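You operate a simulated robot arm through the tools that you are given. There is no shell and no other tool. Be economical: measure what you need, move in short steps, check, and stop when the job is done.

You are at the controls of a simulated robot arm. One attempt, no reset.

Task
Fill the clear tub to 0.5 l, then add one scoop of sand.
Fine: water from the bench spout; park it before you scoop, put the yellow scoop back, no more than drips spilt.

The check looks at the end state, three seconds after you hand in, the way a careful person would. Anything else that was tipped, shoved, dropped, spilled or broken makes it a failure.

Robot
A 6-joint arm with a two-finger parallel gripper, fixed in place. Base frame: the origin is at the foot of the arm, x ahead of it, y to its left, z up. Readings come in m, rad, newtons and seconds.
Its first joint turns from -1.152 to 1.152 rad. Payload 2.7 kg.
Tool frame: the origin (TCP) lies between the finger pads and is the grasp point; the fingertips stand 0.023 m ahead of it; z points along the fingers, y is the line along which they close. Largest opening 0.094 m; finger width 0.038, thickness 0.01; the body of the gripper, 0.054 by 0.096 m, starts 0.039 m behind the TCP.
Orientation is that of the tool frame in the base frame, as [roll, pitch, yaw] about the fixed x, y, z axes, in that order (R = Rz(yaw) Ry(pitch) Rx(roll)). With the fingers straight down and closing along the base's y, the tool's x points along the base's -x, its y along +y and its z along -z.

Tools
- The arm moves only by the tool servo_tool. Its argument "motion" is one flat list of numbers, 7 for each row, row after row: the shift along the tool's x, y, z in m, then the turn, a rotation vector about the tool's x, y, z in rad, then the gripper command, from -1 (shut) to 1 (fully open), values between in proportion. In form: [tx, ty, tz, wx, wy, wz, gripper, tx, ty, tz, wx, wy, wz, gripper, ...]. A call has 1 to 20 rows; each row is the pose to reach, as a shift and turn from the pose commanded when the call began, along the tool's axes at that moment. A row lasts 0.2 s, in which the tool goes at most 0.05 m and 0.15 rad; a call with a longer step from one row to the next is refused whole, and so is a gripper value outside its range. Where a pose cannot be reached the arm comes as near as it can. A force on the tool above 90 N (or 10 N above the force at the start of the call, whichever is more), or a blocked arm, ends the call early, and 0.2 s more pass. The fingers move at their own pace (about 0.045 m/s each) and stop on an object; they squeeze with about 26 N. The grip force told is the motor's: it shows also when the fingers shut on nothing. Time passes only in rows, and 0.2 s behind the last, so rows that repeat a pose let the fingers close. The reply holds the time, the measured pose of the TCP, the force on the tool along the base axes, the opening and the grip force, in the units named above and with some noise.
- Cameras (640 x 400 px; columns grow to the right, rows downward): "scene" is fixed at [0.0593, -0.4337, 1.3844]; the picture's right is [0.83, -0.56, 0.00], its down [-0.40, -0.60, -0.69] and it looks along [0.39, 0.58, -0.72] (base axes); focal length 214 px, centre (320, 200). "wrist" rides on the gripper at [-0.039, 0, -0.044] in the tool frame; the picture's right is [0.00, -1.00, 0.00], its down [0.97, 0.00, -0.24] and it looks along [0.24, 0.00, 0.97] (tool axes); focal length 218 px, centre (320, 200).
- get_image(camera): a new picture of that camera. It takes no simulated time.
- point_at(camera, pixels): there is no depth. For up to 12 entries [column, row, z] of the newest picture of that camera ("zoom" is the newest enlarged one), the place [x, y] in the base frame at which the ray of that pixel passes the height z, good to about 0.002 m, but the place of the scene camera against the robot may be out by one fixed shift of up to 0.012 m in any direction. It takes no simulated time.
- inspect(camera, box): a new picture of the part [left, top, right, bottom] of that camera's present view, enlarged. It takes no simulated time.
- hand_in(): hands the job in; it is judged then, once.

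Go step by step. Measure first, check grasps and placings, and put right what went wrong. The budget is 80 turns and 46 pictures, counting those below and the enlarged ones. Unless the task says otherwise, let go and move clear before handing in.

The tools are called after ">>>" by a JSON object that holds its "name" and its "arguments". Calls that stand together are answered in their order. servo_tool: Moves the arm, as the interface text tells. Its arguments: {"type":"object","properties":{"motion":{"type":"array","items":{"type":"number"}}},"required":["motion"]} The other tools are called the same way: get_image (camera) takes a picture; point_at (camera, pixels) gives the place at which the rays of pixels pass given heights; inspect (camera, box) takes an enlarged picture of a part of a camera's view; hand_in () hands the job in.

At the start:

```text
clock: 0.0
tool_pos: [0.3332, -0.0907, 1.319]
orientation: [-3.141, 0.002, -3.139]
ft_force: [-0.7, -0.1, 0.1]
opening: 0.0941
grip_force: 0.0
```

scene: 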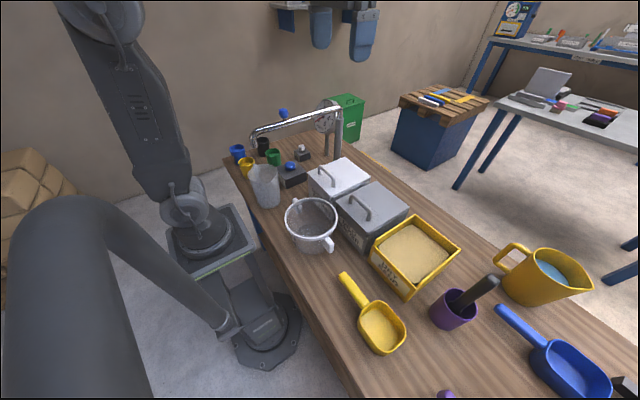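
wrist: 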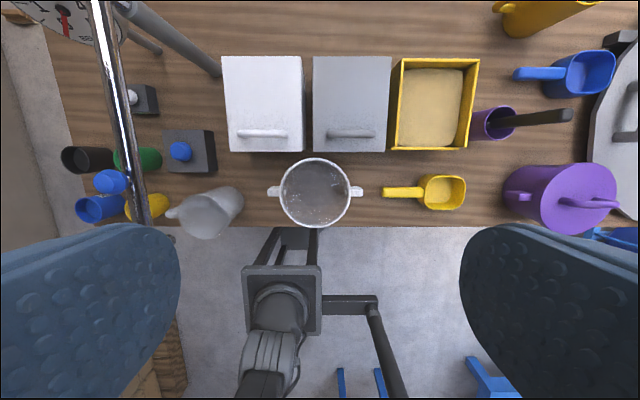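

The pictures show a clear two-handled tub near wrist px (315,192), a swivel spout with a blue knob at left, a blue button box, a sand box and the yellow scoop. I'll enlarge these before moving.

>>> {"name": "inspect", "arguments": {"camera": "scene", "box": [220, 80, 380, 180]}}

>>> {"name": "inspect", "arguments": {"camera": "scene", "box": [240, 160, 400, 260]}}

>>> {"name": "inspect", "arguments": {"camera": "wrist", "box": [40, 0, 280, 250]}}

>>> {"name": "inspect", "arguments": {"camera": "wrist", "box": [250, 140, 490, 240]}}

```text
4.00 times, centred on (300, 130) of scene
```

zoom: 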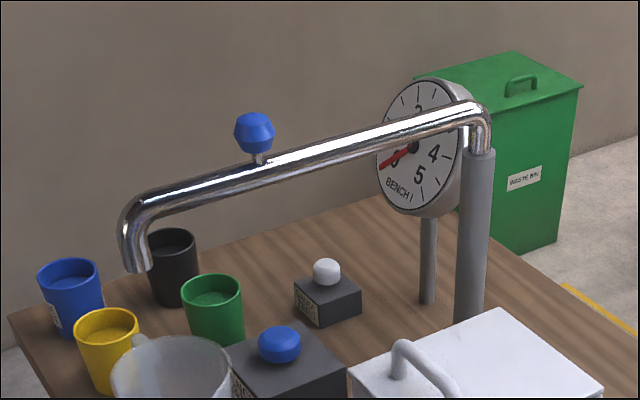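

```text
4.00 times, centred on (320, 210) of scene
```

zoom: 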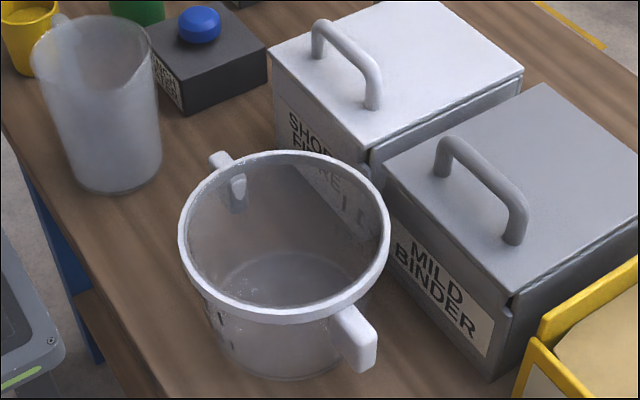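

```text
1.60 times, centred on (160, 125) of wrist
```

zoom: 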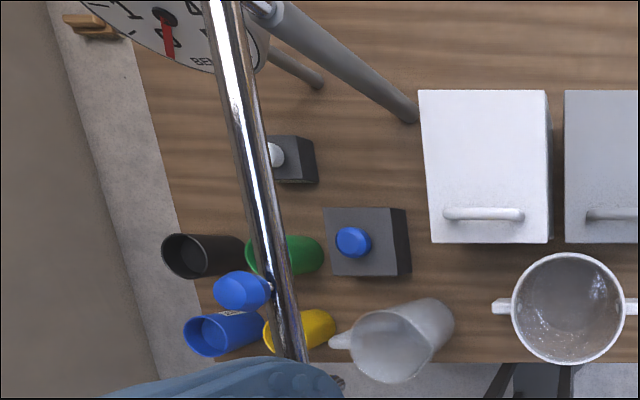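

```text
2.67 times, centred on (370, 190) of wrist
```

zoom: 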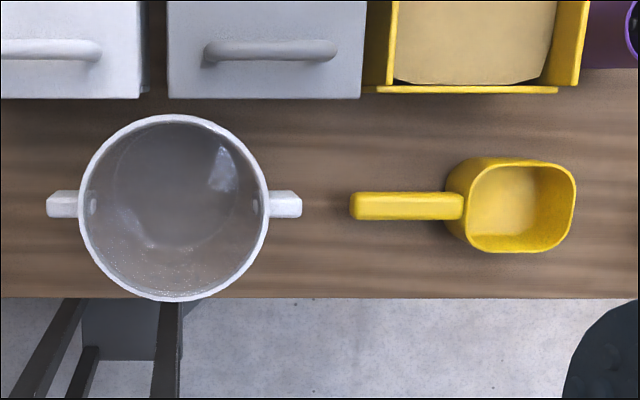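

The blue-button box and the white-button box carry labels, the dial reads in litres and the tub has marks. I'll zoom in on all of them to read them.

>>> {"name": "inspect", "arguments": {"camera": "scene", "box": [275, 140, 315, 190]}}

>>> {"name": "inspect", "arguments": {"camera": "scene", "box": [308, 95, 348, 138]}}

>>> {"name": "inspect", "arguments": {"camera": "scene", "box": [280, 195, 344, 258]}}

>>> {"name": "inspect", "arguments": {"camera": "scene", "box": [330, 210, 470, 360]}}

```text
8.00 times, centred on (295, 165) of scene
```

zoom: 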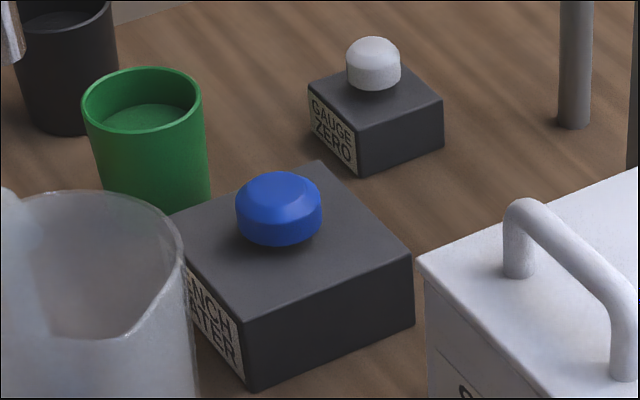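

```text
9.30 times, centred on (328, 116) of scene
```

zoom: 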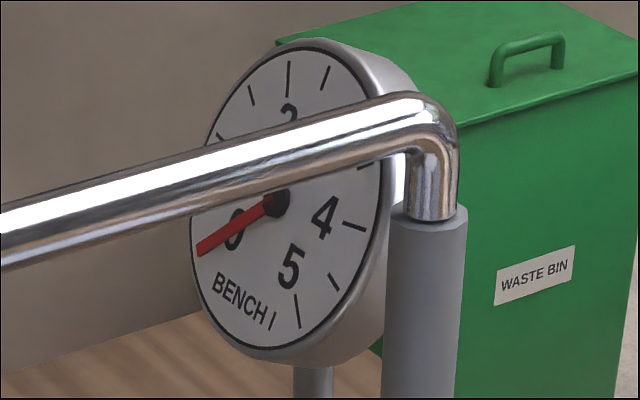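

```text
6.35 times, centred on (312, 226) of scene
```

zoom: 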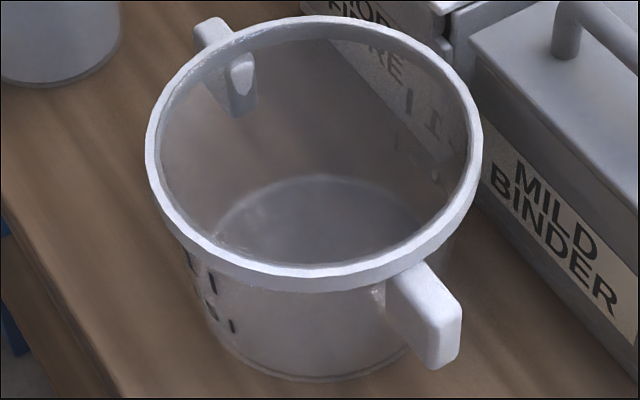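

```text
2.67 times, centred on (400, 285) of scene
```

zoom: 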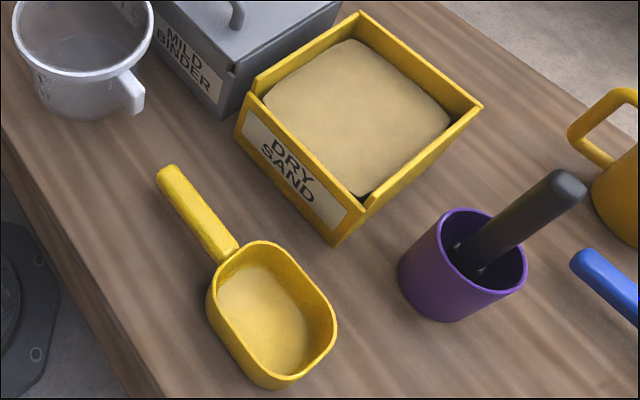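

Labels now read: "BENCH WATER" (blue button), "GAUGE ZERO" (white), "MILD BINDER", "DRY SAND". I'll measure the key places from the initial pictures.

>>> {"name": "point_at", "arguments": {"camera": "wrist", "pixels": [[315, 192, 0.32], [280, 192, 0.32], [350, 192, 0.32], [180, 151, 0.28], [388, 192, 0.25], [423, 192, 0.25], [442, 192, 0.26], [428, 105, 0.27], [400, 148, 0.3], [480, 60, 0.3], [111, 181, 0.5], [217, 73, 0.22]]}}

>>> {"name": "point_at", "arguments": {"camera": "scene", "pixels": [[311, 213, 0.32], [291, 165, 0.28], [313, 148, 0.27], [283, 114, 0.5], [283, 114, 0.55], [283, 114, 0.6], [254, 145, 0.4], [254, 145, 0.45], [254, 145, 0.5], [337, 165, 0.22], [342, 278, 0.25], [379, 330, 0.25]]}}

```text
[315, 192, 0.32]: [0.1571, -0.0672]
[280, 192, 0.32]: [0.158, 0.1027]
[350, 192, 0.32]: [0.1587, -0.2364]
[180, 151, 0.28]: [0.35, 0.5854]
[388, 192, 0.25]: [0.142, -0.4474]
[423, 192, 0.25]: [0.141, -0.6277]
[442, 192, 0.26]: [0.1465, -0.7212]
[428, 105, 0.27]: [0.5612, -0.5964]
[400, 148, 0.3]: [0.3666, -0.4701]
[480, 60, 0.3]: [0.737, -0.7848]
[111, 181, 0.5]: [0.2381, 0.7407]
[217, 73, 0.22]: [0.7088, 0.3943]
```

```text
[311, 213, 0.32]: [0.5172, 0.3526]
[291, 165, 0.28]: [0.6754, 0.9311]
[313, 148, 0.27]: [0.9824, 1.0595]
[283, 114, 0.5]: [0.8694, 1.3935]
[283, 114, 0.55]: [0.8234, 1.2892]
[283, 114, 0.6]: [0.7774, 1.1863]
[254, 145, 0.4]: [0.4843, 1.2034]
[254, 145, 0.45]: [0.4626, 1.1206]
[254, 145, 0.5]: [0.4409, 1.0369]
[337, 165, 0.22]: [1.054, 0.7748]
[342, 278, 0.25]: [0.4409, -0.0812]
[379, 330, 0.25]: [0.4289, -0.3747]
```

Triangulating the two cameras gives consistent heights that are well above 0.22. The rim is at z≈0.90, the water button near (0.36,0.23,0.84), the knob near (0.33,0.17,1.09) and the bench near 0.8, so I'll rely on my own measurements and approach the knob carefully.

>>> {"name": "servo_tool", "arguments": {"motion": [0, 0.045, 0, 0, 0, 0, 1, 0, 0.09, 0, 0, 0, 0, 1, 0, 0.135, 0, 0, 0, 0, 1, 0, 0.18, 0.0, 0, 0, 0, 1, 0, 0.22, 0.0, 0, 0, 0, 1, 0, 0.255, 0.02, 0, 0, 0, 1, 0, 0.26, 0.04, 0, 0, 0, 1]}}

>>> {"name": "get_image", "arguments": {"camera": "wrist"}}

>>> {"name": "get_image", "arguments": {"camera": "scene"}}

```text
clock: 1.6
tool_pos: [0.3309, 0.169, 1.2788]
orientation: [3.141, 0.001, -3.14]
ft_force: [-0.1, -0.4, -1.2]
opening: 0.0942
grip_force: 0.0
```

```text
35 pictures are left
```

wrist: 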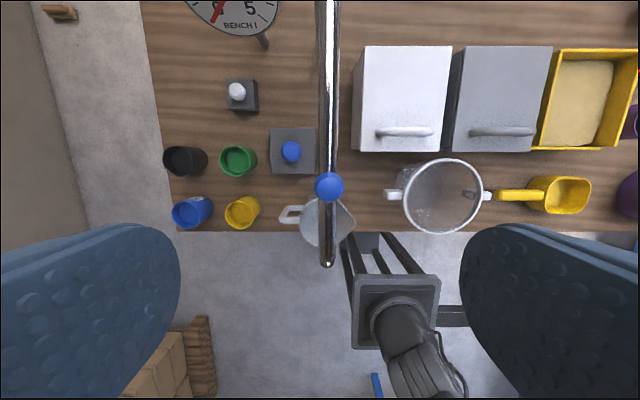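

```text
34 pictures are left
```

scene: 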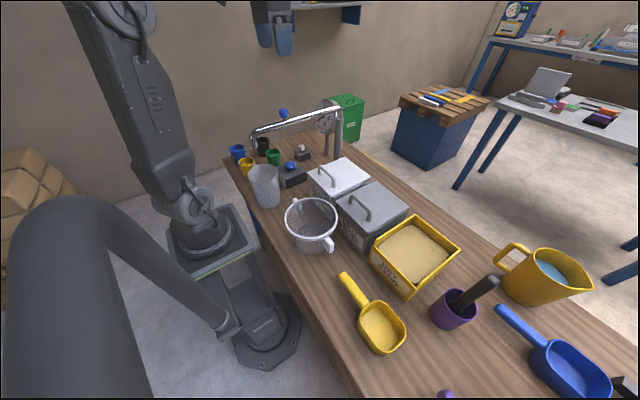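

In the new wrist view the knob is at (329,186), which puts it at about (0.330,0.160,1.10). The pipe runs along x and the tub centre is near (0.275,-0.08) with its rim at 0.886, so I'll descend over the knob with open fingers.

>>> {"name": "servo_tool", "arguments": {"motion": [0, -0.009, 0.04, 0, 0, 0, 1, 0, -0.009, 0.08, 0, 0, 0, 1, 0, -0.009, 0.11, 0, 0, 0, 1]}}

>>> {"name": "get_image", "arguments": {"camera": "wrist"}}

```text
clock: 2.4
tool_pos: [0.3341, 0.1582, 1.1675]
orientation: [3.141, 0.002, -3.14]
ft_force: [0.0, -0.9, 0.2]
opening: 0.0942
grip_force: 0.0
```

```text
33 pictures are left
```

wrist: 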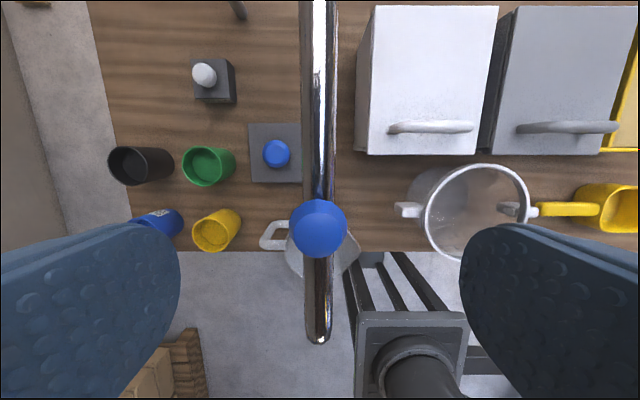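

The knob (319,228) is centred between the fingers and is about 0.03 m wide. I'll go down and close loosely around it so it is caged.

>>> {"name": "servo_tool", "arguments": {"motion": [0.003, 0.001, 0.03, 0, 0, 0, 1, 0.003, 0.001, 0.06, 0, 0, 0, 1, 0.003, 0.001, 0.06, 0, 0, 0, -0.22, 0.003, 0.001, 0.06, 0, 0, 0, -0.22, 0.003, 0.001, 0.06, 0, 0, 0, -0.22, 0.003, 0.001, 0.06, 0, 0, 0, -0.22]}}

>>> {"name": "get_image", "arguments": {"camera": "wrist"}}

```text
clock: 3.8
tool_pos: [0.3309, 0.1607, 1.1073]
orientation: [-3.141, 0.002, -3.14]
ft_force: [-0.1, -0.7, 0.9]
opening: 0.0367
grip_force: 0.0
```

```text
32 pictures are left
```

wrist: 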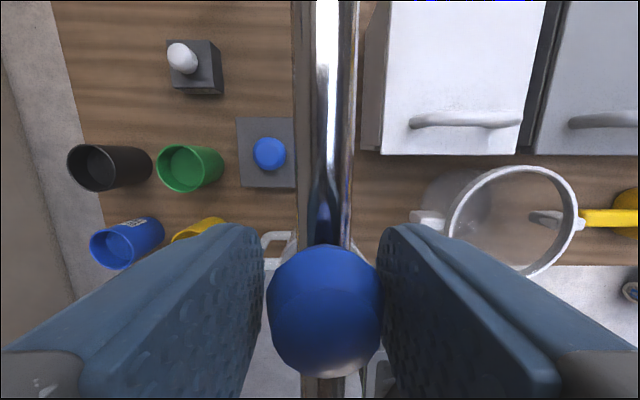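

The knob is caged between the pads. I'll swing the first part of the arc about the post at roughly (0.54,0.157), turning the tool along with it.

>>> {"name": "servo_tool", "arguments": {"motion": [-0.0004, -0.0126, 0, 0, 0, -0.06, -0.22, -0.0015, -0.0251, 0, 0, 0, -0.12, -0.22, -0.0034, -0.0376, 0, 0, 0, -0.18, -0.22, -0.006, -0.0499, 0, 0, 0, -0.24, -0.22, -0.0093, -0.062, 0, 0, 0, -0.3, -0.22, -0.0135, -0.074, 0, 0, 0, -0.36, -0.22]}}

>>> {"name": "get_image", "arguments": {"camera": "wrist"}}

```text
clock: 5.2
tool_pos: [0.3444, 0.0884, 1.108]
orientation: [-3.14, 0.004, -2.779]
ft_force: [-0.4, 0.8, -0.5]
opening: 0.037
grip_force: 0.0
```

```text
31 pictures are left
```

wrist: 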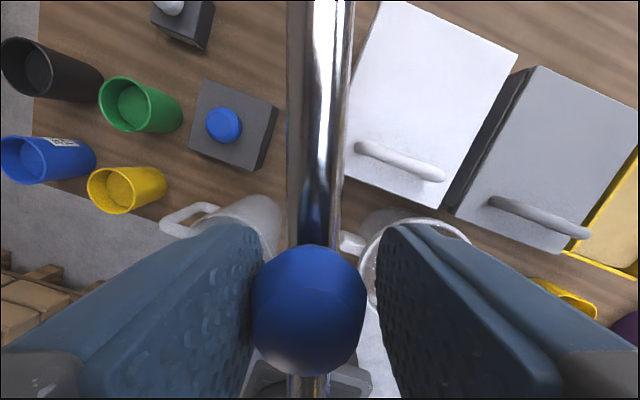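

The spout follows smoothly and the pipe stays aligned with the tool. I'll continue the arc to about 0.75 rad.

>>> {"name": "servo_tool", "arguments": {"motion": [-0.0004, -0.0126, 0, 0, 0, -0.06, -0.22, -0.0015, -0.0251, 0, 0, 0, -0.12, -0.22, -0.0034, -0.0376, 0, 0, 0, -0.18, -0.22, -0.006, -0.0499, 0, 0, 0, -0.24, -0.22, -0.0093, -0.062, 0, 0, 0, -0.3, -0.22, -0.0135, -0.074, 0, 0, 0, -0.36, -0.22, -0.0158, -0.0798, 0, 0, 0, -0.39, -0.22]}}

>>> {"name": "get_image", "arguments": {"camera": "scene"}}

>>> {"name": "get_image", "arguments": {"camera": "wrist"}}

```text
clock: 6.8
tool_pos: [0.3877, 0.0177, 1.1068]
orientation: [-3.14, 0.001, -2.387]
ft_force: [-0.3, -0.1, 0.2]
opening: 0.037
grip_force: 1.0
```

```text
30 pictures are left
```

scene: 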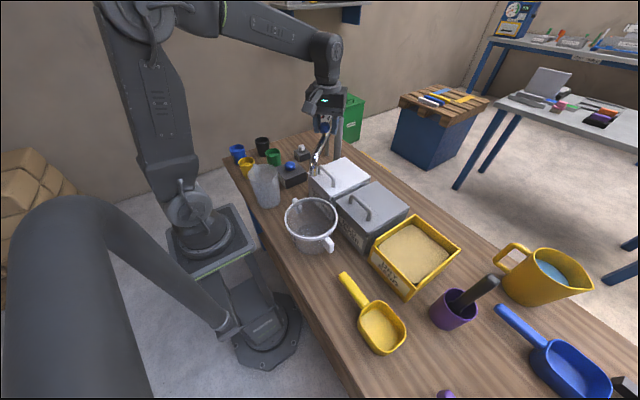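

```text
29 pictures are left
```

wrist: 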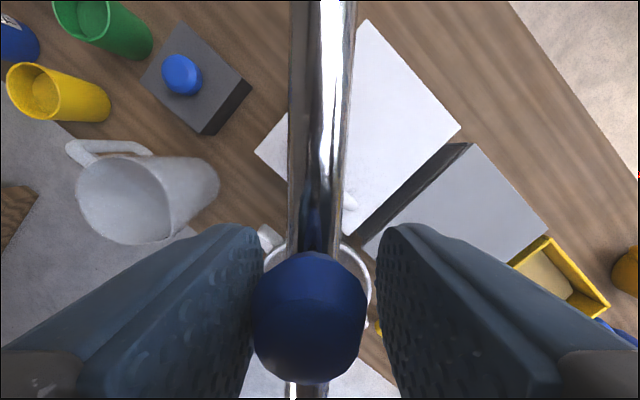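

The pipe now points over the tub centre. I'll open, rise straight up and check the outlet position.

>>> {"name": "servo_tool", "arguments": {"motion": [0, 0, 0, 0, 0, 0, 0.6, 0, 0, 0, 0, 0, 0, 0.6, 0, 0, 0, 0, 0, 0, 0.6, 0, 0, -0.04, 0, 0, 0, 0.6, 0, 0, -0.08, 0, 0, 0, 0.6, 0, 0, -0.12, 0, 0, 0.12, 0, 0, 0, -0.12, 0, 0, 0.24, -0.5, 0, 0, -0.12, 0, 0, 0.36, -1, 0, 0, -0.12, 0, 0, 0.48, -1, 0, 0, -0.12, 0, 0, 0.6, -1, 0, 0, -0.12, 0, 0, 0.75, -1]}}

>>> {"name": "get_image", "arguments": {"camera": "wrist"}}

>>> {"name": "inspect", "arguments": {"camera": "scene", "box": [260, 90, 388, 260]}}

```text
clock: 9.2
tool_pos: [0.3867, 0.0177, 1.2286]
orientation: [-3.142, 0.001, -3.141]
ft_force: [0.8, 0.1, -0.7]
opening: 0.0002
grip_force: 26.0
```

```text
28 pictures are left
```

wrist: 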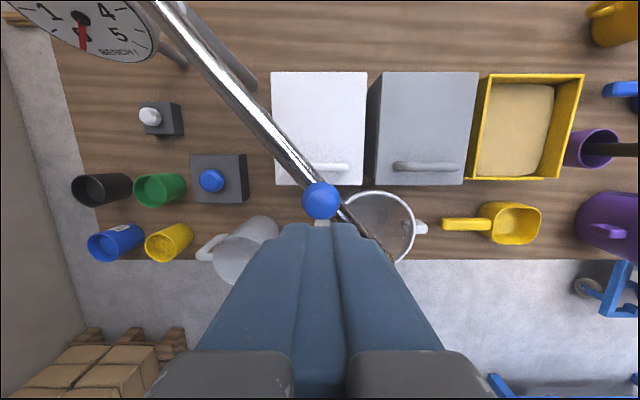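

```text
2.35 times, centred on (324, 175) of scene
```

zoom: 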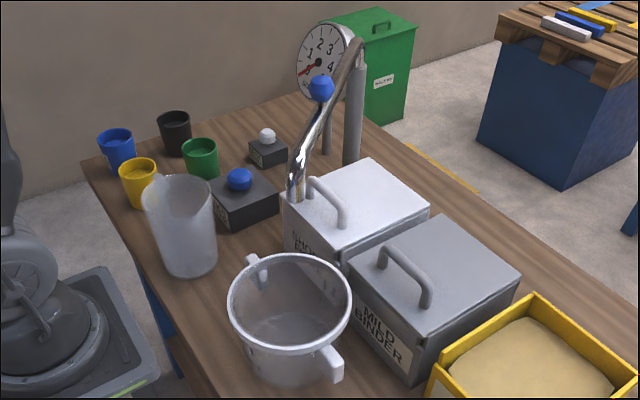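

The needle reads 0 and the outlet, at roughly (0.30,-0.06), is above the tub. I'll move with closed fingers over the blue button near (0.360,0.231).

>>> {"name": "servo_tool", "arguments": {"motion": [0.005, 0.045, 0, 0, 0, 0, -1, 0.01, 0.09, 0, 0, 0, 0, -1, 0.015, 0.135, 0, 0, 0, 0, -1, 0.02, 0.175, 0, 0, 0, 0, -1, 0.0267, 0.2133, 0.02, 0, 0, 0, -1, 0.0267, 0.2133, 0.06, 0, 0, 0, -1, 0.0267, 0.2133, 0.105, 0, 0, 0, -1, 0.0267, 0.2133, 0.15, 0, 0, 0, -1, 0.0267, 0.2133, 0.19, 0, 0, 0, -1, 0.0267, 0.2133, 0.23, 0, 0, 0, -1, 0.0267, 0.2133, 0.26, 0, 0, 0, -1]}}

>>> {"name": "get_image", "arguments": {"camera": "wrist"}}

```text
clock: 11.6
tool_pos: [0.3597, 0.2314, 0.9655]
orientation: [-3.14, 0.002, -3.14]
ft_force: [0.0, 0.1, 0.3]
opening: 0.0
grip_force: 26.4
```

```text
26 pictures are left
```

wrist: 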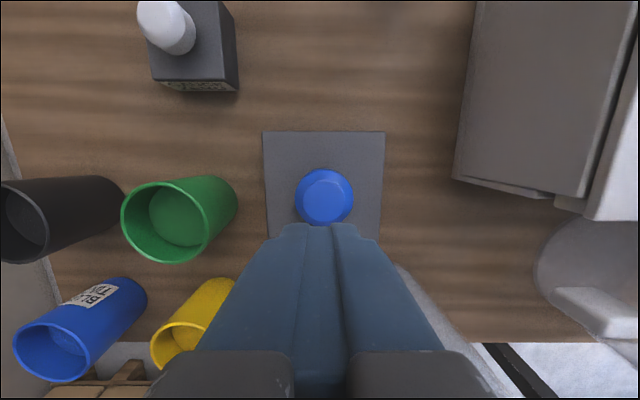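

The button (324,198) is right under the fingertips. I'll do a brief press and release, then look at the gauge and spout.

>>> {"name": "servo_tool", "arguments": {"motion": [0, -0.001, 0.045, 0, 0, 0, -1, 0, -0.001, 0.08, 0, 0, 0, -1, 0, -0.001, 0.09, 0, 0, 0, -1, 0, -0.001, 0.097, 0, 0, 0, -1, 0, -0.001, 0.102, 0, 0, 0, -1, 0, -0.001, 0.08, 0, 0, 0, -1]}}

>>> {"name": "inspect", "arguments": {"camera": "scene", "box": [260, 90, 388, 260]}}

```text
clock: 13.0
tool_pos: [0.3601, 0.2297, 0.8887]
orientation: [-3.138, 0.001, -3.14]
ft_force: [-0.2, -0.4, -0.6]
opening: 0.0
grip_force: 25.7
```

```text
2.35 times, centred on (324, 175) of scene
```

zoom: 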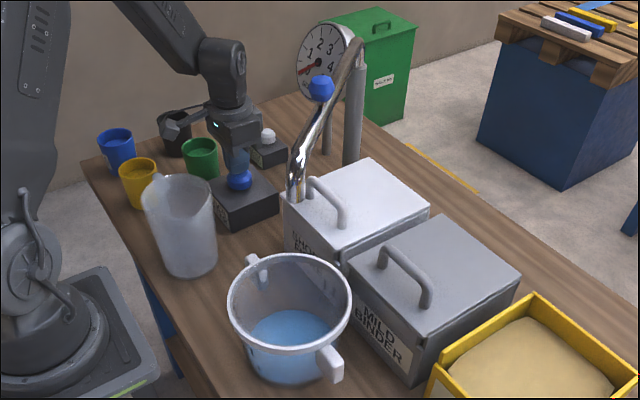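

Water is in the tub and no stream is running now, so the button seems to be momentary. I'll zoom in on the gauge and the tub.

>>> {"name": "inspect", "arguments": {"camera": "scene", "box": [308, 90, 348, 138]}}

>>> {"name": "inspect", "arguments": {"camera": "scene", "box": [280, 195, 344, 258]}}

```text
8.33 times, centred on (328, 114) of scene
```

zoom: 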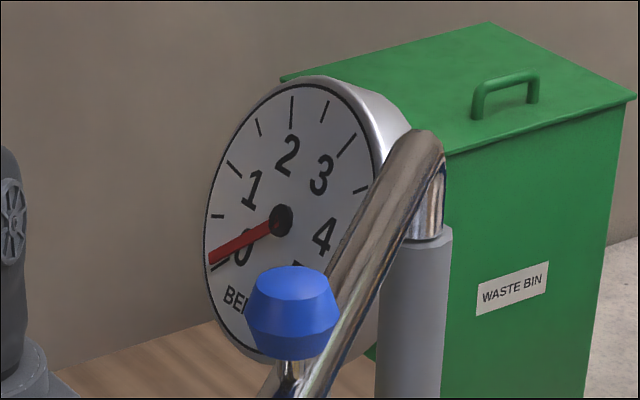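

```text
6.35 times, centred on (312, 226) of scene
```

zoom: 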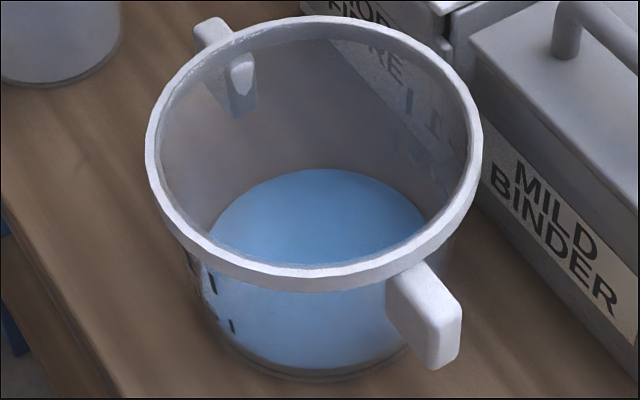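

The water is shallow and the needle has barely moved off 0. I'll look at the gauge at higher magnification for a baseline.

>>> {"name": "inspect", "arguments": {"camera": "scene", "box": [318, 104, 338, 126]}}

```text
16.00 times, centred on (328, 115) of scene
```

zoom: 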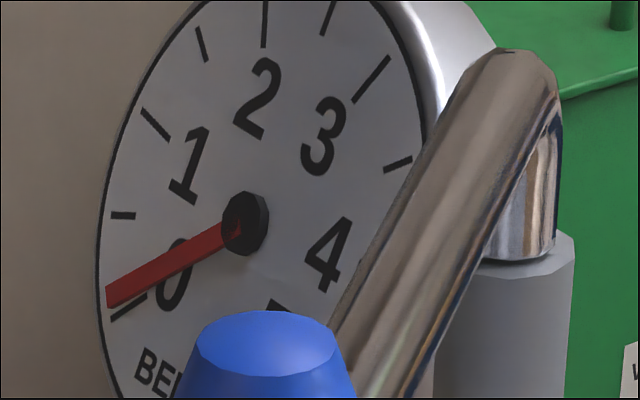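

The needle tip at (107,298) lies between the 0 tick (112,318) and the 0.5 tick (110,215), so the gauge reads about 0.1 l. I'll press again slightly longer and compare.

>>> {"name": "servo_tool", "arguments": {"motion": [0, 0, 0.01, 0, 0, 0, -1, 0, 0, 0.02, 0, 0, 0, -1, 0, 0, 0.026, 0, 0, 0, -1, 0, 0, 0.026, 0, 0, 0, -1, 0, 0, 0, 0, 0, 0, -1]}}

>>> {"name": "inspect", "arguments": {"camera": "scene", "box": [318, 104, 338, 126]}}

>>> {"name": "inspect", "arguments": {"camera": "scene", "box": [280, 195, 344, 258]}}

```text
clock: 13.8
tool_pos: [0.3617, 0.2331, 0.8748]
orientation: [3.137, 0.011, -3.14]
ft_force: [-8.8, -7.0, 31.2]
opening: 0.0
grip_force: 26.0
stopped in row 4: the force on the tool passed its limit (the readings are from after the stop); the commanded pose is now the measured one
```

```text
16.00 times, centred on (328, 115) of scene
```

zoom: 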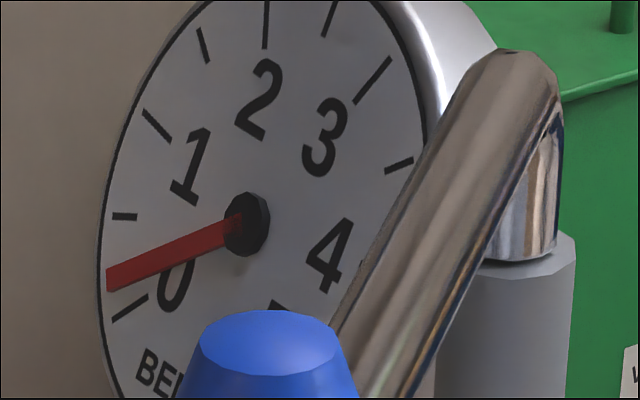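

```text
6.35 times, centred on (312, 226) of scene
```

zoom: 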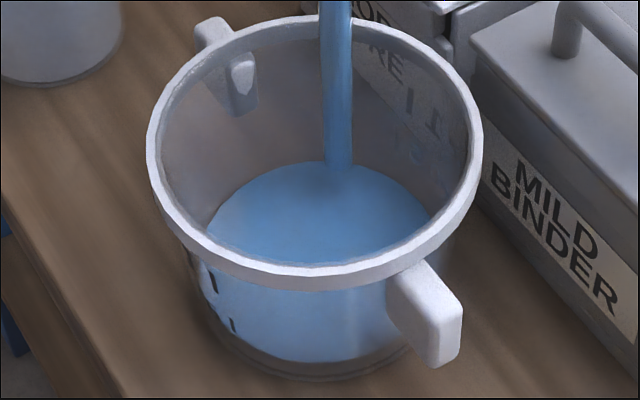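

The button bottomed out and is still held, with water flowing and the gauge near 0.18 l. I'll lift right away.

>>> {"name": "servo_tool", "arguments": {"motion": [0, 0, -0.03, 0, 0, 0, -1]}}

>>> {"name": "inspect", "arguments": {"camera": "scene", "box": [318, 104, 338, 126]}}

>>> {"name": "inspect", "arguments": {"camera": "scene", "box": [260, 130, 344, 258]}}

```text
clock: 14.2
tool_pos: [0.362, 0.2308, 0.8988]
orientation: [-3.141, 0.002, -3.14]
ft_force: [-0.1, 0.4, 0.0]
opening: 0.0
grip_force: 26.0
```

```text
16.00 times, centred on (328, 115) of scene
```

zoom: 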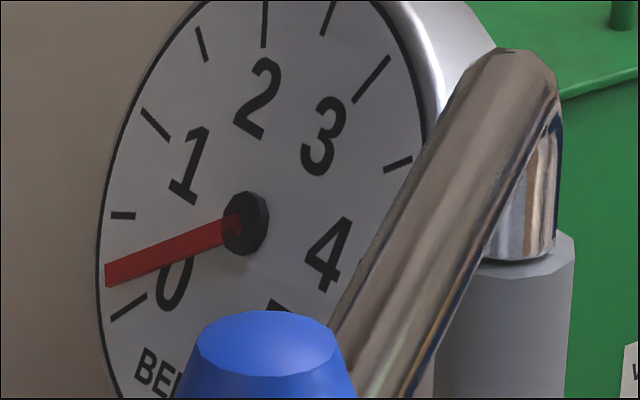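

```text
3.12 times, centred on (302, 194) of scene
```

zoom: 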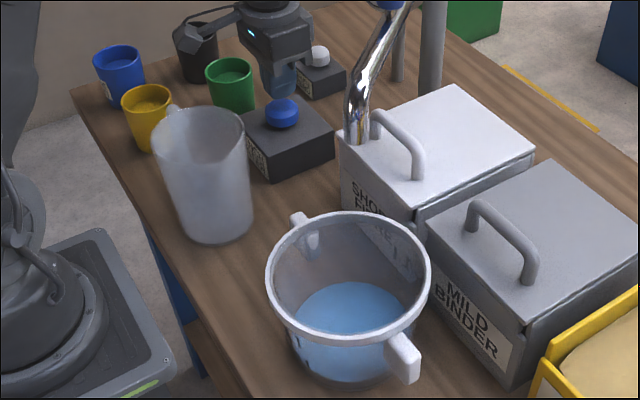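

Flow stops on release, and the gauge shows roughly 0.2 l. The tub has its own marks, so I'll zoom in on those as the real reference.

>>> {"name": "inspect", "arguments": {"camera": "scene", "box": [294, 222, 330, 256]}}

```text
11.76 times, centred on (312, 239) of scene
```

zoom: 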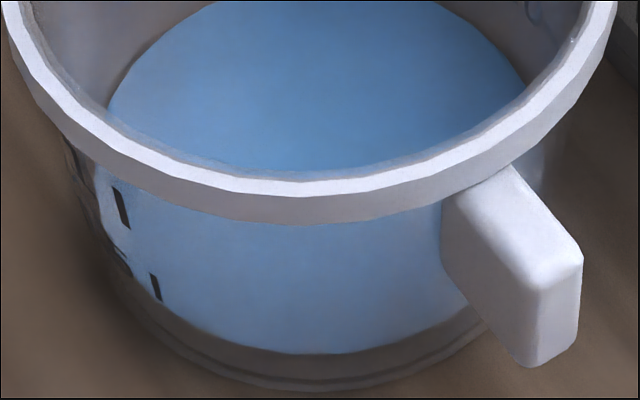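

The volume is ambiguous between the gauge (about 0.2 l) and the tub marks. I'll take one tight view of the tick area to settle the waterline.

>>> {"name": "inspect", "arguments": {"camera": "scene", "box": [288, 232, 316, 256]}}

```text
16.00 times, centred on (302, 244) of scene
```

zoom: 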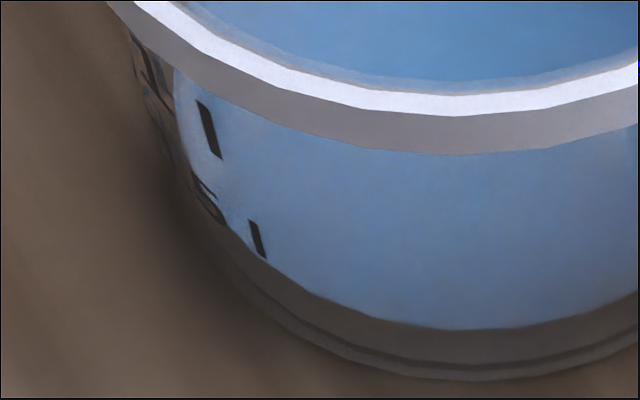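

The dark bars are vertical, so they are the "l" of the labels ("1 l", ".5 l") and not ticks. I'll use the gauge for now with another moderate press, then view the tub's inside to confirm.

>>> {"name": "servo_tool", "arguments": {"motion": [0, -0.002, 0.015, 0, 0, 0, -1, 0, -0.002, 0.028, 0, 0, 0, -1, 0, -0.002, 0.034, 0, 0, 0, -1, 0, -0.002, 0.034, 0, 0, 0, -1, 0, -0.002, 0.034, 0, 0, 0, -1, 0, -0.002, 0.0, 0, 0, 0, -1]}}

>>> {"name": "inspect", "arguments": {"camera": "scene", "box": [318, 104, 338, 126]}}

```text
clock: 15.6
tool_pos: [0.3583, 0.2294, 0.897]
orientation: [3.141, 0.003, -3.141]
ft_force: [-1.3, 0.1, 0.3]
opening: 0.0
grip_force: 26.3
```

```text
16.00 times, centred on (328, 115) of scene
```

zoom: 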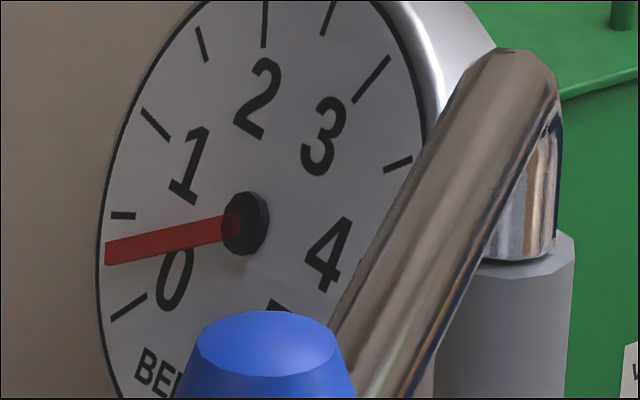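

The gauge now reads about 0.33 l. Before topping up I'll look into the tub from its far side to read the inside wall and the marks.

>>> {"name": "servo_tool", "arguments": {"motion": [0, 0, -0.05, 0, 0, 0, -1, 0, 0, -0.1, 0, 0, 0, -1, 0, 0, -0.15, 0, 0, 0, -1, 0, 0, -0.2, 0, 0, 0, -1, 0, 0, -0.25, 0, 0, 0, -1, 0, 0, -0.3, 0, 0, 0, -1, -0.01, -0.045, -0.32, 0, 0, 0.1, -1, -0.02, -0.09, -0.32, 0, 0, 0.2, -1, -0.03, -0.135, -0.32, 0, 0, 0.3, -1, -0.04, -0.18, -0.32, 0, 0, 0.4, -1, -0.05, -0.225, -0.32, 0, 0, 0.5, -1, -0.06, -0.27, -0.32, 0, 0, 0.5, -1, -0.07, -0.315, -0.32, 0, 0, 0.5, -1, -0.08, -0.36, -0.32, 0, 0, 0.5, -1, -0.088, -0.4, -0.3, 0, 0, 0.5, -1]}}

>>> {"name": "servo_tool", "arguments": {"motion": [0, 0, 0.02, 0, 0.13, 0, -1, 0, 0, 0.04, 0, 0.26, 0, -1, 0, 0, 0.06, 0, 0.39, 0, -1, 0, 0, 0.085, 0, 0.52, 0, -1, 0, 0, 0.085, 0, 0.54, 0, -1]}}

>>> {"name": "get_image", "arguments": {"camera": "wrist"}}

```text
refused: row 7 steps farther than a row can; nothing moved
```

```text
clock: 16.3
tool_pos: [0.3685, 0.2345, 0.8776]
orientation: [3.125, -0.255, -3.131]
ft_force: [2.2, -0.8, 11.8]
opening: 0.0003
grip_force: 25.6
stopped in row 3: the force on the tool passed its limit (the readings are from after the stop); the commanded pose is now the measured one
```

```text
14 pictures are left
```

wrist: 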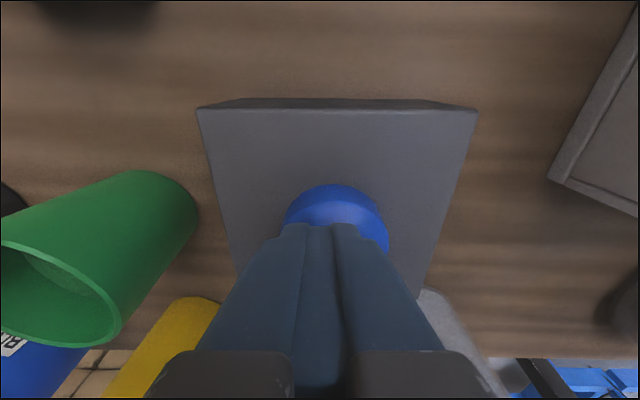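

The first move was refused for too long a step, so the second one tilted in place and pressed the button with about 12 N. I'll lift at once, then check.

>>> {"name": "servo_tool", "arguments": {"motion": [0, 0, -0.05, 0, 0, 0, -1]}}

>>> {"name": "inspect", "arguments": {"camera": "scene", "box": [318, 104, 338, 126]}}

```text
clock: 16.7
tool_pos: [0.3805, 0.2326, 0.9234]
orientation: [3.127, -0.264, -3.134]
ft_force: [1.1, 0.5, 0.5]
opening: 0.0
grip_force: 25.6
```

```text
16.00 times, centred on (328, 115) of scene
```

zoom: 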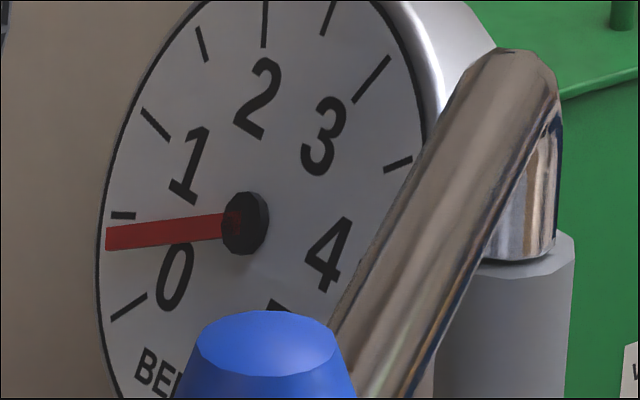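

The gauge shows about 0.42 l, so no overshoot. I'll rise clear and level the tool.

>>> {"name": "servo_tool", "arguments": {"motion": [0.0104, 0, -0.0386, 0, 0, 0, -1, 0.0208, 0, -0.0772, 0, 0, 0, -1, 0.0312, 0, -0.1158, 0, -0.09, 0, -1, 0.0416, 0, -0.1544, 0, -0.18, 0, -1, 0.052, 0, -0.193, 0, -0.264, 0, -1, 0.0624, 0, -0.2316, 0, -0.264, 0, -1, 0.073, 0, -0.27, 0, -0.264, 0, -1]}}

```text
clock: 18.3
tool_pos: [0.3795, 0.2286, 1.2065]
orientation: [3.127, 0.001, -3.138]
ft_force: [-0.8, 0.2, 0.0]
opening: 0.0001
grip_force: 25.7
```

I'm clear at z=1.21. Next I'll cross above the pipe to the far side of the tub, turning towards it.

>>> {"name": "servo_tool", "arguments": {"motion": [-0.006, -0.04, 0, 0, 0, 0, -1, -0.012, -0.08, 0, 0, 0, 0, -1, -0.018, -0.12, 0, 0, 0, 0, -1, -0.024, -0.16, 0, 0, 0, 0, -1, -0.03, -0.2, 0, 0, 0, 0.1, -1, -0.036, -0.24, 0, 0, 0, 0.2, -1, -0.042, -0.28, 0, 0, 0, 0.3, -1, -0.05, -0.32, 0, 0, 0, 0.4, -1, -0.06, -0.36, 0, 0, 0, 0.5, -1, -0.066, -0.4, 0, 0, 0, 0.5, -1]}}

>>> {"name": "servo_tool", "arguments": {"motion": [0, 0, 0.02, 0, 0.13, 0, -1, 0, 0, 0.04, 0, 0.26, 0, -1, 0, 0, 0.06, 0, 0.39, 0, -1, 0, 0, 0.085, 0, 0.52, 0, -1, 0, 0, 0.085, 0, 0.54, 0, -1]}}

>>> {"name": "get_image", "arguments": {"camera": "wrist"}}

```text
clock: 20.5
tool_pos: [0.4475, -0.1702, 1.1993]
orientation: [3.129, -0.005, 2.645]
ft_force: [-0.1, 0.7, -0.4]
opening: 0.0001
grip_force: 25.9
```

```text
clock: 21.7
tool_pos: [0.4451, -0.1669, 1.1093]
orientation: [3.126, -0.544, 2.654]
ft_force: [0.0, 0.4, 0.5]
opening: 0.0
grip_force: 26.1
out of reach, approached as far as the arm can: row 5
```

```text
12 pictures are left
```

wrist: 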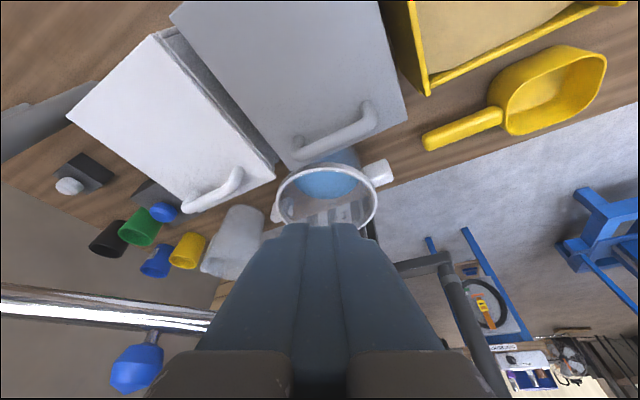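

The tub's interior, with its marks near (335,212), is visible just above the fingertips. I'll enlarge that area.

>>> {"name": "inspect", "arguments": {"camera": "wrist", "box": [276, 160, 376, 225]}}

```text
6.15 times, centred on (326, 192) of wrist
```

zoom: 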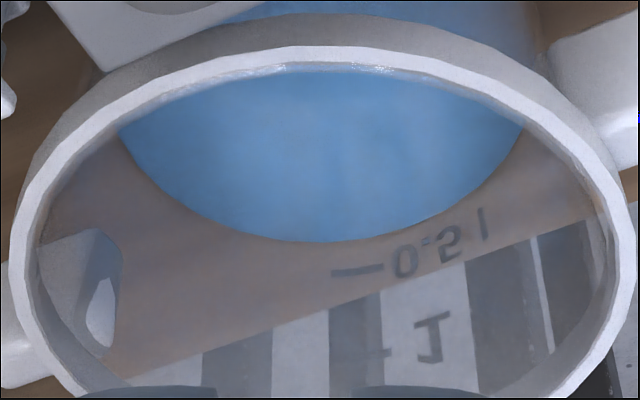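

The inside view is decisive: the water edge (row 240) is below the 0.5 tick (row 272) by about 0.4 of the 0.5–1 spacing. That makes it about 0.31 l, so the gauge carries an offset of about 0.11 from the start and I need another 0.19 l, to a gauge reading of about 0.61. I'll return to the button.

>>> {"name": "servo_tool", "arguments": {"motion": [0.0109, 0, -0.0182, 0, -0.13, 0, -1, 0.0218, 0, -0.0364, 0, -0.26, 0, -1, 0.0328, 0, -0.0546, 0, -0.39, 0, -1, 0.0437, 0, -0.0728, 0, -0.53, 0, -1, 0.046, 0, -0.077, 0, -0.544, 0, -1]}}

>>> {"name": "servo_tool", "arguments": {"motion": [0.0268, 0.0309, 0, 0, 0, -0.05, -1, 0.0535, 0.0618, 0, 0, 0, -0.1, -1, 0.0803, 0.0927, 0, 0, 0, -0.15, -1, 0.107, 0.1236, 0, 0, 0, -0.2, -1, 0.134, 0.1545, 0, 0, 0, -0.25, -1, 0.1606, 0.1854, 0, 0, 0, -0.3, -1, 0.1874, 0.2163, 0, 0, 0, -0.35, -1, 0.2142, 0.2472, 0, 0, 0, -0.4, -1, 0.241, 0.2781, 0, 0, 0, -0.45, -1, 0.2677, 0.309, 0, 0, 0, -0.5, -1]}}

```text
clock: 22.9
tool_pos: [0.4435, -0.1677, 1.1988]
orientation: [3.129, 0.001, 2.648]
ft_force: [0.8, 0.6, -0.7]
opening: 0.0
grip_force: 26.2
```

```text
clock: 25.1
tool_pos: [0.3583, 0.2301, 1.2037]
orientation: [3.129, 0.004, -3.137]
ft_force: [0.0, -0.3, -1.3]
opening: 0.0001
grip_force: 25.9
```

I'm above the button at (0.358,0.230). I'll descend to just above it.

>>> {"name": "servo_tool", "arguments": {"motion": [-0.002, 0, 0.045, 0, 0, 0, -1, -0.002, 0, 0.09, 0, 0, 0, -1, -0.002, 0, 0.135, 0, 0, 0, -1, -0.002, 0, 0.18, 0, 0, 0, -1, -0.002, 0, 0.225, 0, 0, 0, -1, -0.002, 0, 0.265, 0, 0, 0, -1, -0.002, 0, 0.295, 0, 0, 0, -1, -0.002, 0, 0.3, 0, 0, 0, -1]}}

```text
clock: 26.9
tool_pos: [0.3586, 0.236, 0.9038]
orientation: [3.129, 0.006, -3.137]
ft_force: [0.8, -0.4, 0.0]
opening: 0.0
grip_force: 25.9
```

I'm at z=0.904 with a slight y drift, which I'll correct. Then I'll press and hold a bit longer than last time.

>>> {"name": "servo_tool", "arguments": {"motion": [0, -0.005, 0.013, 0, 0, 0, -1, 0, -0.005, 0.026, 0, 0, 0, -1, 0, -0.005, 0.032, 0, 0, 0, -1, 0, -0.005, 0.032, 0, 0, 0, -1, 0, -0.005, 0.032, 0, 0, 0, -1, 0, -0.005, 0.032, 0, 0, 0, -1, 0, -0.005, 0.032, 0, 0, 0, -1, 0, -0.005, 0, 0, 0, 0, -1]}}

>>> {"name": "inspect", "arguments": {"camera": "scene", "box": [318, 104, 338, 126]}}

```text
clock: 28.7
tool_pos: [0.3592, 0.229, 0.9032]
orientation: [3.131, 0.004, -3.136]
ft_force: [0.3, 0.4, 0.4]
opening: 0.0002
grip_force: 25.5
```

```text
16.00 times, centred on (328, 115) of scene
```

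zoom: 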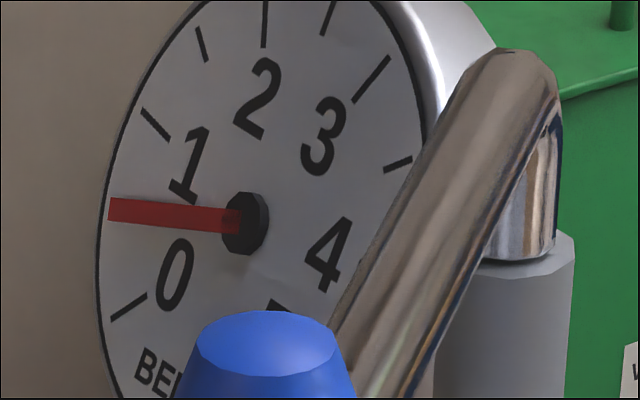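

The tip moved from row 238 to 209.5, about +0.14 l, so the tub holds about 0.45 l. One short press of about 0.05 l remains.

>>> {"name": "servo_tool", "arguments": {"motion": [0, 0, 0.013, 0, 0, 0, -1, 0, 0, 0.026, 0, 0, 0, -1, 0, 0, 0.032, 0, 0, 0, -1, 0, 0, 0, 0, 0, 0, -1]}}

>>> {"name": "servo_tool", "arguments": {"motion": [0, 0, -0.045, 0, 0, 0, -1, 0, 0, -0.09, 0, 0, 0, -1, 0, 0, -0.135, 0, 0, 0, -1, 0, 0, -0.18, 0, 0, 0, -1, 0, 0, -0.225, 0, 0, 0, -1, 0, 0, -0.265, 0, 0, 0, -1, 0, 0, -0.3, 0, 0, 0, -1]}}

>>> {"name": "servo_tool", "arguments": {"motion": [-0.006, -0.04, 0, 0, 0, 0, -1, -0.014, -0.08, 0, 0, 0, 0, -1, -0.022, -0.12, 0, 0, 0, 0, -1, -0.03, -0.16, 0, 0, 0, 0, -1, -0.04, -0.2, 0, 0, 0, 0.1, -1, -0.05, -0.24, 0, 0, 0, 0.2, -1, -0.06, -0.28, 0, 0, 0, 0.3, -1, -0.07, -0.32, 0, 0, 0, 0.4, -1, -0.08, -0.36, 0, 0, 0, 0.5, -1, -0.086, -0.4, 0, 0, 0, 0.5, -1]}}

>>> {"name": "servo_tool", "arguments": {"motion": [0, 0, 0.02, 0, 0.13, 0, -1, 0, 0, 0.04, 0, 0.26, 0, -1, 0, 0, 0.06, 0, 0.39, 0, -1, 0, 0, 0.085, 0, 0.52, 0, -1, 0, 0, 0.085, 0, 0.54, 0, -1]}}

>>> {"name": "inspect", "arguments": {"camera": "wrist", "box": [276, 160, 376, 225]}}

```text
clock: 29.7
tool_pos: [0.3595, 0.229, 0.9033]
orientation: [3.13, 0.006, -3.139]
ft_force: [-0.2, -0.3, 0.2]
opening: 0.0
grip_force: 26.4
```

```text
clock: 31.3
tool_pos: [0.3588, 0.2256, 1.2049]
orientation: [3.132, 0.004, -3.138]
ft_force: [-0.3, -0.6, -0.4]
opening: 0.0001
grip_force: 25.8
```

```text
clock: 33.5
tool_pos: [0.4455, -0.1756, 1.2002]
orientation: [3.129, 0.001, 2.647]
ft_force: [-0.4, 0.2, -0.9]
opening: 0.0001
grip_force: 25.7
```

```text
clock: 34.7
tool_pos: [0.4421, -0.1704, 1.1132]
orientation: [3.125, -0.538, 2.653]
ft_force: [-0.1, -0.9, -0.2]
opening: 0.0
grip_force: 25.9
out of reach, approached as far as the arm can: row 5
```

```text
6.15 times, centred on (326, 192) of wrist
```

zoom: 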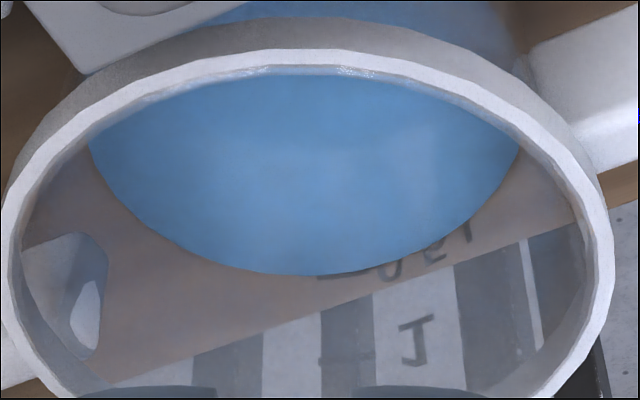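

The water edge now lies right on the 0.5 tick at about (330,275), so the fill is done. Next I'll park the spout by levelling, rising and lining up over the knob with the swing orientation.

>>> {"name": "servo_tool", "arguments": {"motion": [0.0109, 0, -0.0182, 0, -0.13, 0, -1, 0.0218, 0, -0.0364, 0, -0.26, 0, -1, 0.0328, 0, -0.0546, 0, -0.39, 0, -1, 0.0437, 0, -0.0728, 0, -0.53, 0, -1, 0.046, 0, -0.077, 0, -0.54, 0, -1]}}

>>> {"name": "servo_tool", "arguments": {"motion": [0.0153, 0.0152, 0, 0, 0, -0.139, -1, 0.0306, 0.0303, 0, 0, 0, -0.278, -1, 0.046, 0.0455, 0, 0, 0, -0.417, 0, 0.0613, 0.0607, 0, 0, 0, -0.556, 0.6, 0.0767, 0.0758, 0, 0, 0, -0.695, 0.6, 0.092, 0.091, 0, 0, 0, -0.834, 0.6, 0.1073, 0.1062, 0, 0, 0, -0.973, 0.6, 0.1227, 0.1213, 0, 0, 0, -1.112, 0.6, 0.138, 0.1365, 0, 0, 0, -1.248, 0.6]}}

>>> {"name": "get_image", "arguments": {"camera": "wrist"}}

```text
clock: 35.9
tool_pos: [0.4413, -0.1732, 1.2015]
orientation: [3.129, 0.0, 2.645]
ft_force: [0.1, 0.1, -0.2]
opening: 0.0001
grip_force: 25.9
```

```text
clock: 37.9
tool_pos: [0.387, 0.0131, 1.2022]
orientation: [3.136, 0.011, -2.388]
ft_force: [0.8, 0.6, 0.8]
opening: 0.0754
grip_force: 0.0
```

```text
8 pictures are left
```

wrist: 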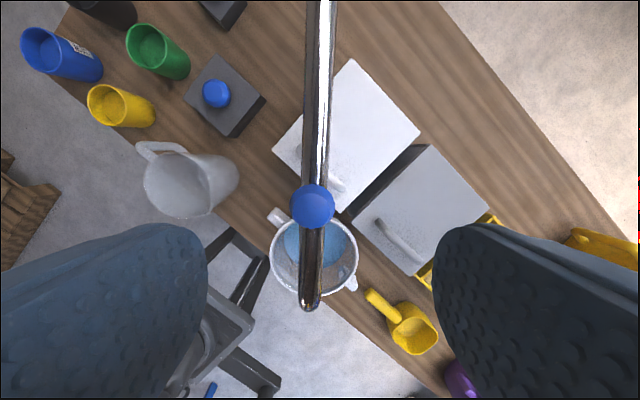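

The knob (313,206) is slightly left of centre, so I'll shift, descend, cage it and swing the spout back by 0.77 rad.

>>> {"name": "servo_tool", "arguments": {"motion": [0.001, 0.004, 0.03, 0, 0, 0, 0.6, 0.001, 0.004, 0.065, 0, 0, 0, 0.6, 0.001, 0.004, 0.095, 0, 0, 0, 0.6, 0.001, 0.004, 0.095, 0, 0, 0, -0.22, 0.001, 0.004, 0.095, 0, 0, 0, -0.22, 0.001, 0.004, 0.095, 0, 0, 0, -0.22, 0.001, 0.004, 0.095, 0, 0, 0, -0.22]}}

>>> {"name": "servo_tool", "arguments": {"motion": [-0.0004, 0.0126, 0, 0, 0, 0.06, -0.22, -0.0015, 0.0251, 0, 0, 0, 0.12, -0.22, -0.0034, 0.0376, 0, 0, 0, 0.18, -0.22, -0.006, 0.0499, 0, 0, 0, 0.24, -0.22, -0.0094, 0.0621, 0, 0, 0, 0.3, -0.22, -0.0135, 0.074, 0, 0, 0, 0.36, -0.22, -0.0182, 0.0856, 0, 0, 0, 0.42, -0.22, -0.0237, 0.097, 0, 0, 0, 0.48, -0.22, -0.0299, 0.108, 0, 0, 0, 0.54, -0.22, -0.0367, 0.1186, 0, 0, 0, 0.6, -0.22, -0.0441, 0.1287, 0, 0, 0, 0.66, -0.22, -0.0521, 0.1385, 0, 0, 0, 0.72, -0.22, -0.0592, 0.1462, 0, 0, 0, 0.77, -0.22]}}

>>> {"name": "servo_tool", "arguments": {"motion": [0, 0, 0, 0, 0, 0, 0.6, 0, 0, 0, 0, 0, 0, 0.6, 0, 0, 0, 0, 0, 0, 0.6, 0, 0, -0.04, 0, 0, 0, 0.6, 0, 0, -0.08, 0, 0, 0, 0.6, 0, 0, -0.12, 0, 0, 0, 0.6]}}

>>> {"name": "get_image", "arguments": {"camera": "scene"}}

```text
clock: 39.5
tool_pos: [0.3834, 0.0187, 1.1074]
orientation: [3.136, 0.012, -2.389]
ft_force: [-0.2, -0.6, -0.2]
opening: 0.0369
grip_force: 0.1
```

```text
clock: 42.3
tool_pos: [0.3259, 0.1632, 1.1096]
orientation: [3.129, 0.005, 3.123]
ft_force: [1.2, 0.0, -0.9]
opening: 0.0371
grip_force: 1.1
```

```text
clock: 43.7
tool_pos: [0.326, 0.1631, 1.2305]
orientation: [3.128, 0.006, 3.124]
ft_force: [0.2, -0.4, 0.6]
opening: 0.075
grip_force: 0.1
```

```text
7 pictures are left
```

scene: 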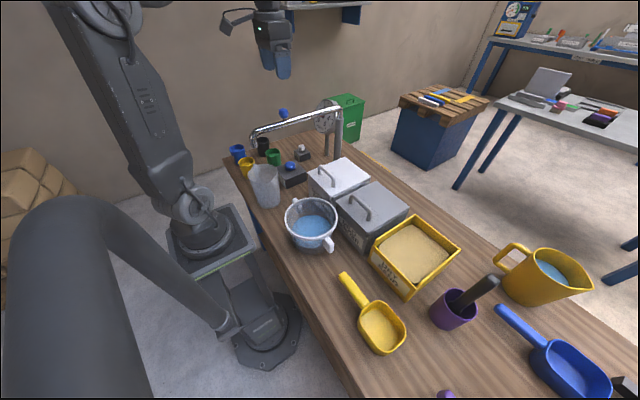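

The spout is back where it started and the tub is filled. Next I'll go over the yellow scoop handle at about (0.26,-0.30) with the tool turned so the fingers close along x.

>>> {"name": "servo_tool", "arguments": {"motion": [0.0054, -0.0386, 0, 0, 0, 0.13, 0.6, 0.0108, -0.0772, 0, 0, 0, 0.26, 0.6, 0.0163, -0.1158, 0, 0, 0, 0.39, 0.6, 0.0217, -0.1543, 0, 0, 0, 0.52, 0.6, 0.0271, -0.193, 0, 0, 0, 0.65, 0.6, 0.0325, -0.2315, 0, 0, 0, 0.78, 0.6, 0.038, -0.27, 0, 0, 0, 0.91, 0.6, 0.0433, -0.3087, 0, 0, 0, 1.04, 0.6, 0.0488, -0.347, 0, 0, 0, 1.17, 0.6, 0.0542, -0.386, 0, 0, 0, 1.3, 0.6, 0.0596, -0.4245, 0, 0, 0, 1.43, 0.6, 0.065, -0.463, 0, 0, 0, 1.553, 0.6]}}

>>> {"name": "servo_tool", "arguments": {"motion": [0, 0, 0.045, 0, 0, 0, 0.6, 0, 0, 0.09, 0, 0, 0, 0.6, 0, 0, 0.135, 0, 0, 0, 0.6, 0, 0, 0.18, 0, 0, 0, 0.6, 0, 0, 0.21, 0, 0, 0, 0.6]}}

>>> {"name": "get_image", "arguments": {"camera": "wrist"}}

```text
clock: 46.3
tool_pos: [0.252, -0.2984, 1.2242]
orientation: [3.136, -0.013, 1.567]
ft_force: [-0.3, -0.6, -0.1]
opening: 0.0752
grip_force: 0.2
```

```text
clock: 47.5
tool_pos: [0.2547, -0.2976, 1.0134]
orientation: [3.133, -0.01, 1.57]
ft_force: [-0.3, -0.2, -0.5]
opening: 0.0754
grip_force: 0.0
```

```text
6 pictures are left
```

wrist: 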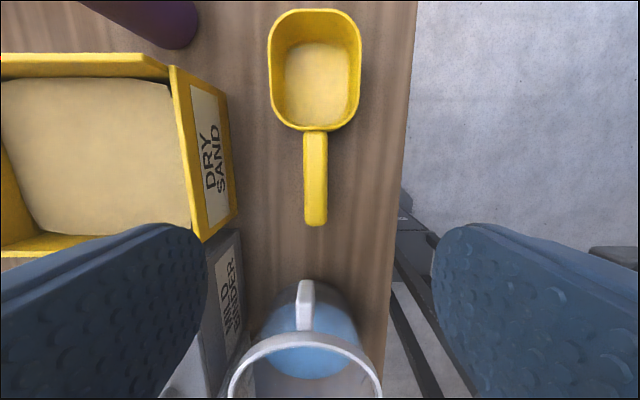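

The handle runs (315,130)–(316,225), which is x≈0.259, y from -0.352 to -0.252, z≈0.825. I'll descend and grip it.

>>> {"name": "servo_tool", "arguments": {"motion": [-0.012, 0.004, 0.04, 0, 0, 0, 0.6, -0.012, 0.004, 0.08, 0, 0, 0, 0.6, -0.012, 0.004, 0.12, 0, 0, 0, 0.6, -0.012, 0.004, 0.155, 0, 0, 0, 0.6, -0.012, 0.004, 0.185, 0, 0, 0, 0.6, -0.012, 0.004, 0.185, 0, 0, 0, 0.6]}}

>>> {"name": "servo_tool", "arguments": {"motion": [0, 0, 0, 0, 0, 0, -1, 0, 0, 0, 0, 0, 0, -1, 0, 0, 0, 0, 0, 0, -1, 0, 0, 0, 0, 0, 0, -1, 0, 0, 0, 0, 0, 0, -1]}}

```text
clock: 48.9
tool_pos: [0.2582, -0.3062, 0.827]
orientation: [3.136, -0.011, 1.571]
ft_force: [-0.5, 0.1, -0.4]
opening: 0.075
grip_force: 0.1
```

```text
clock: 50.1
tool_pos: [0.2584, -0.3065, 0.8273]
orientation: [3.137, -0.012, 1.57]
ft_force: [-0.3, 0.5, 1.6]
opening: 0.0255
grip_force: 25.6
```

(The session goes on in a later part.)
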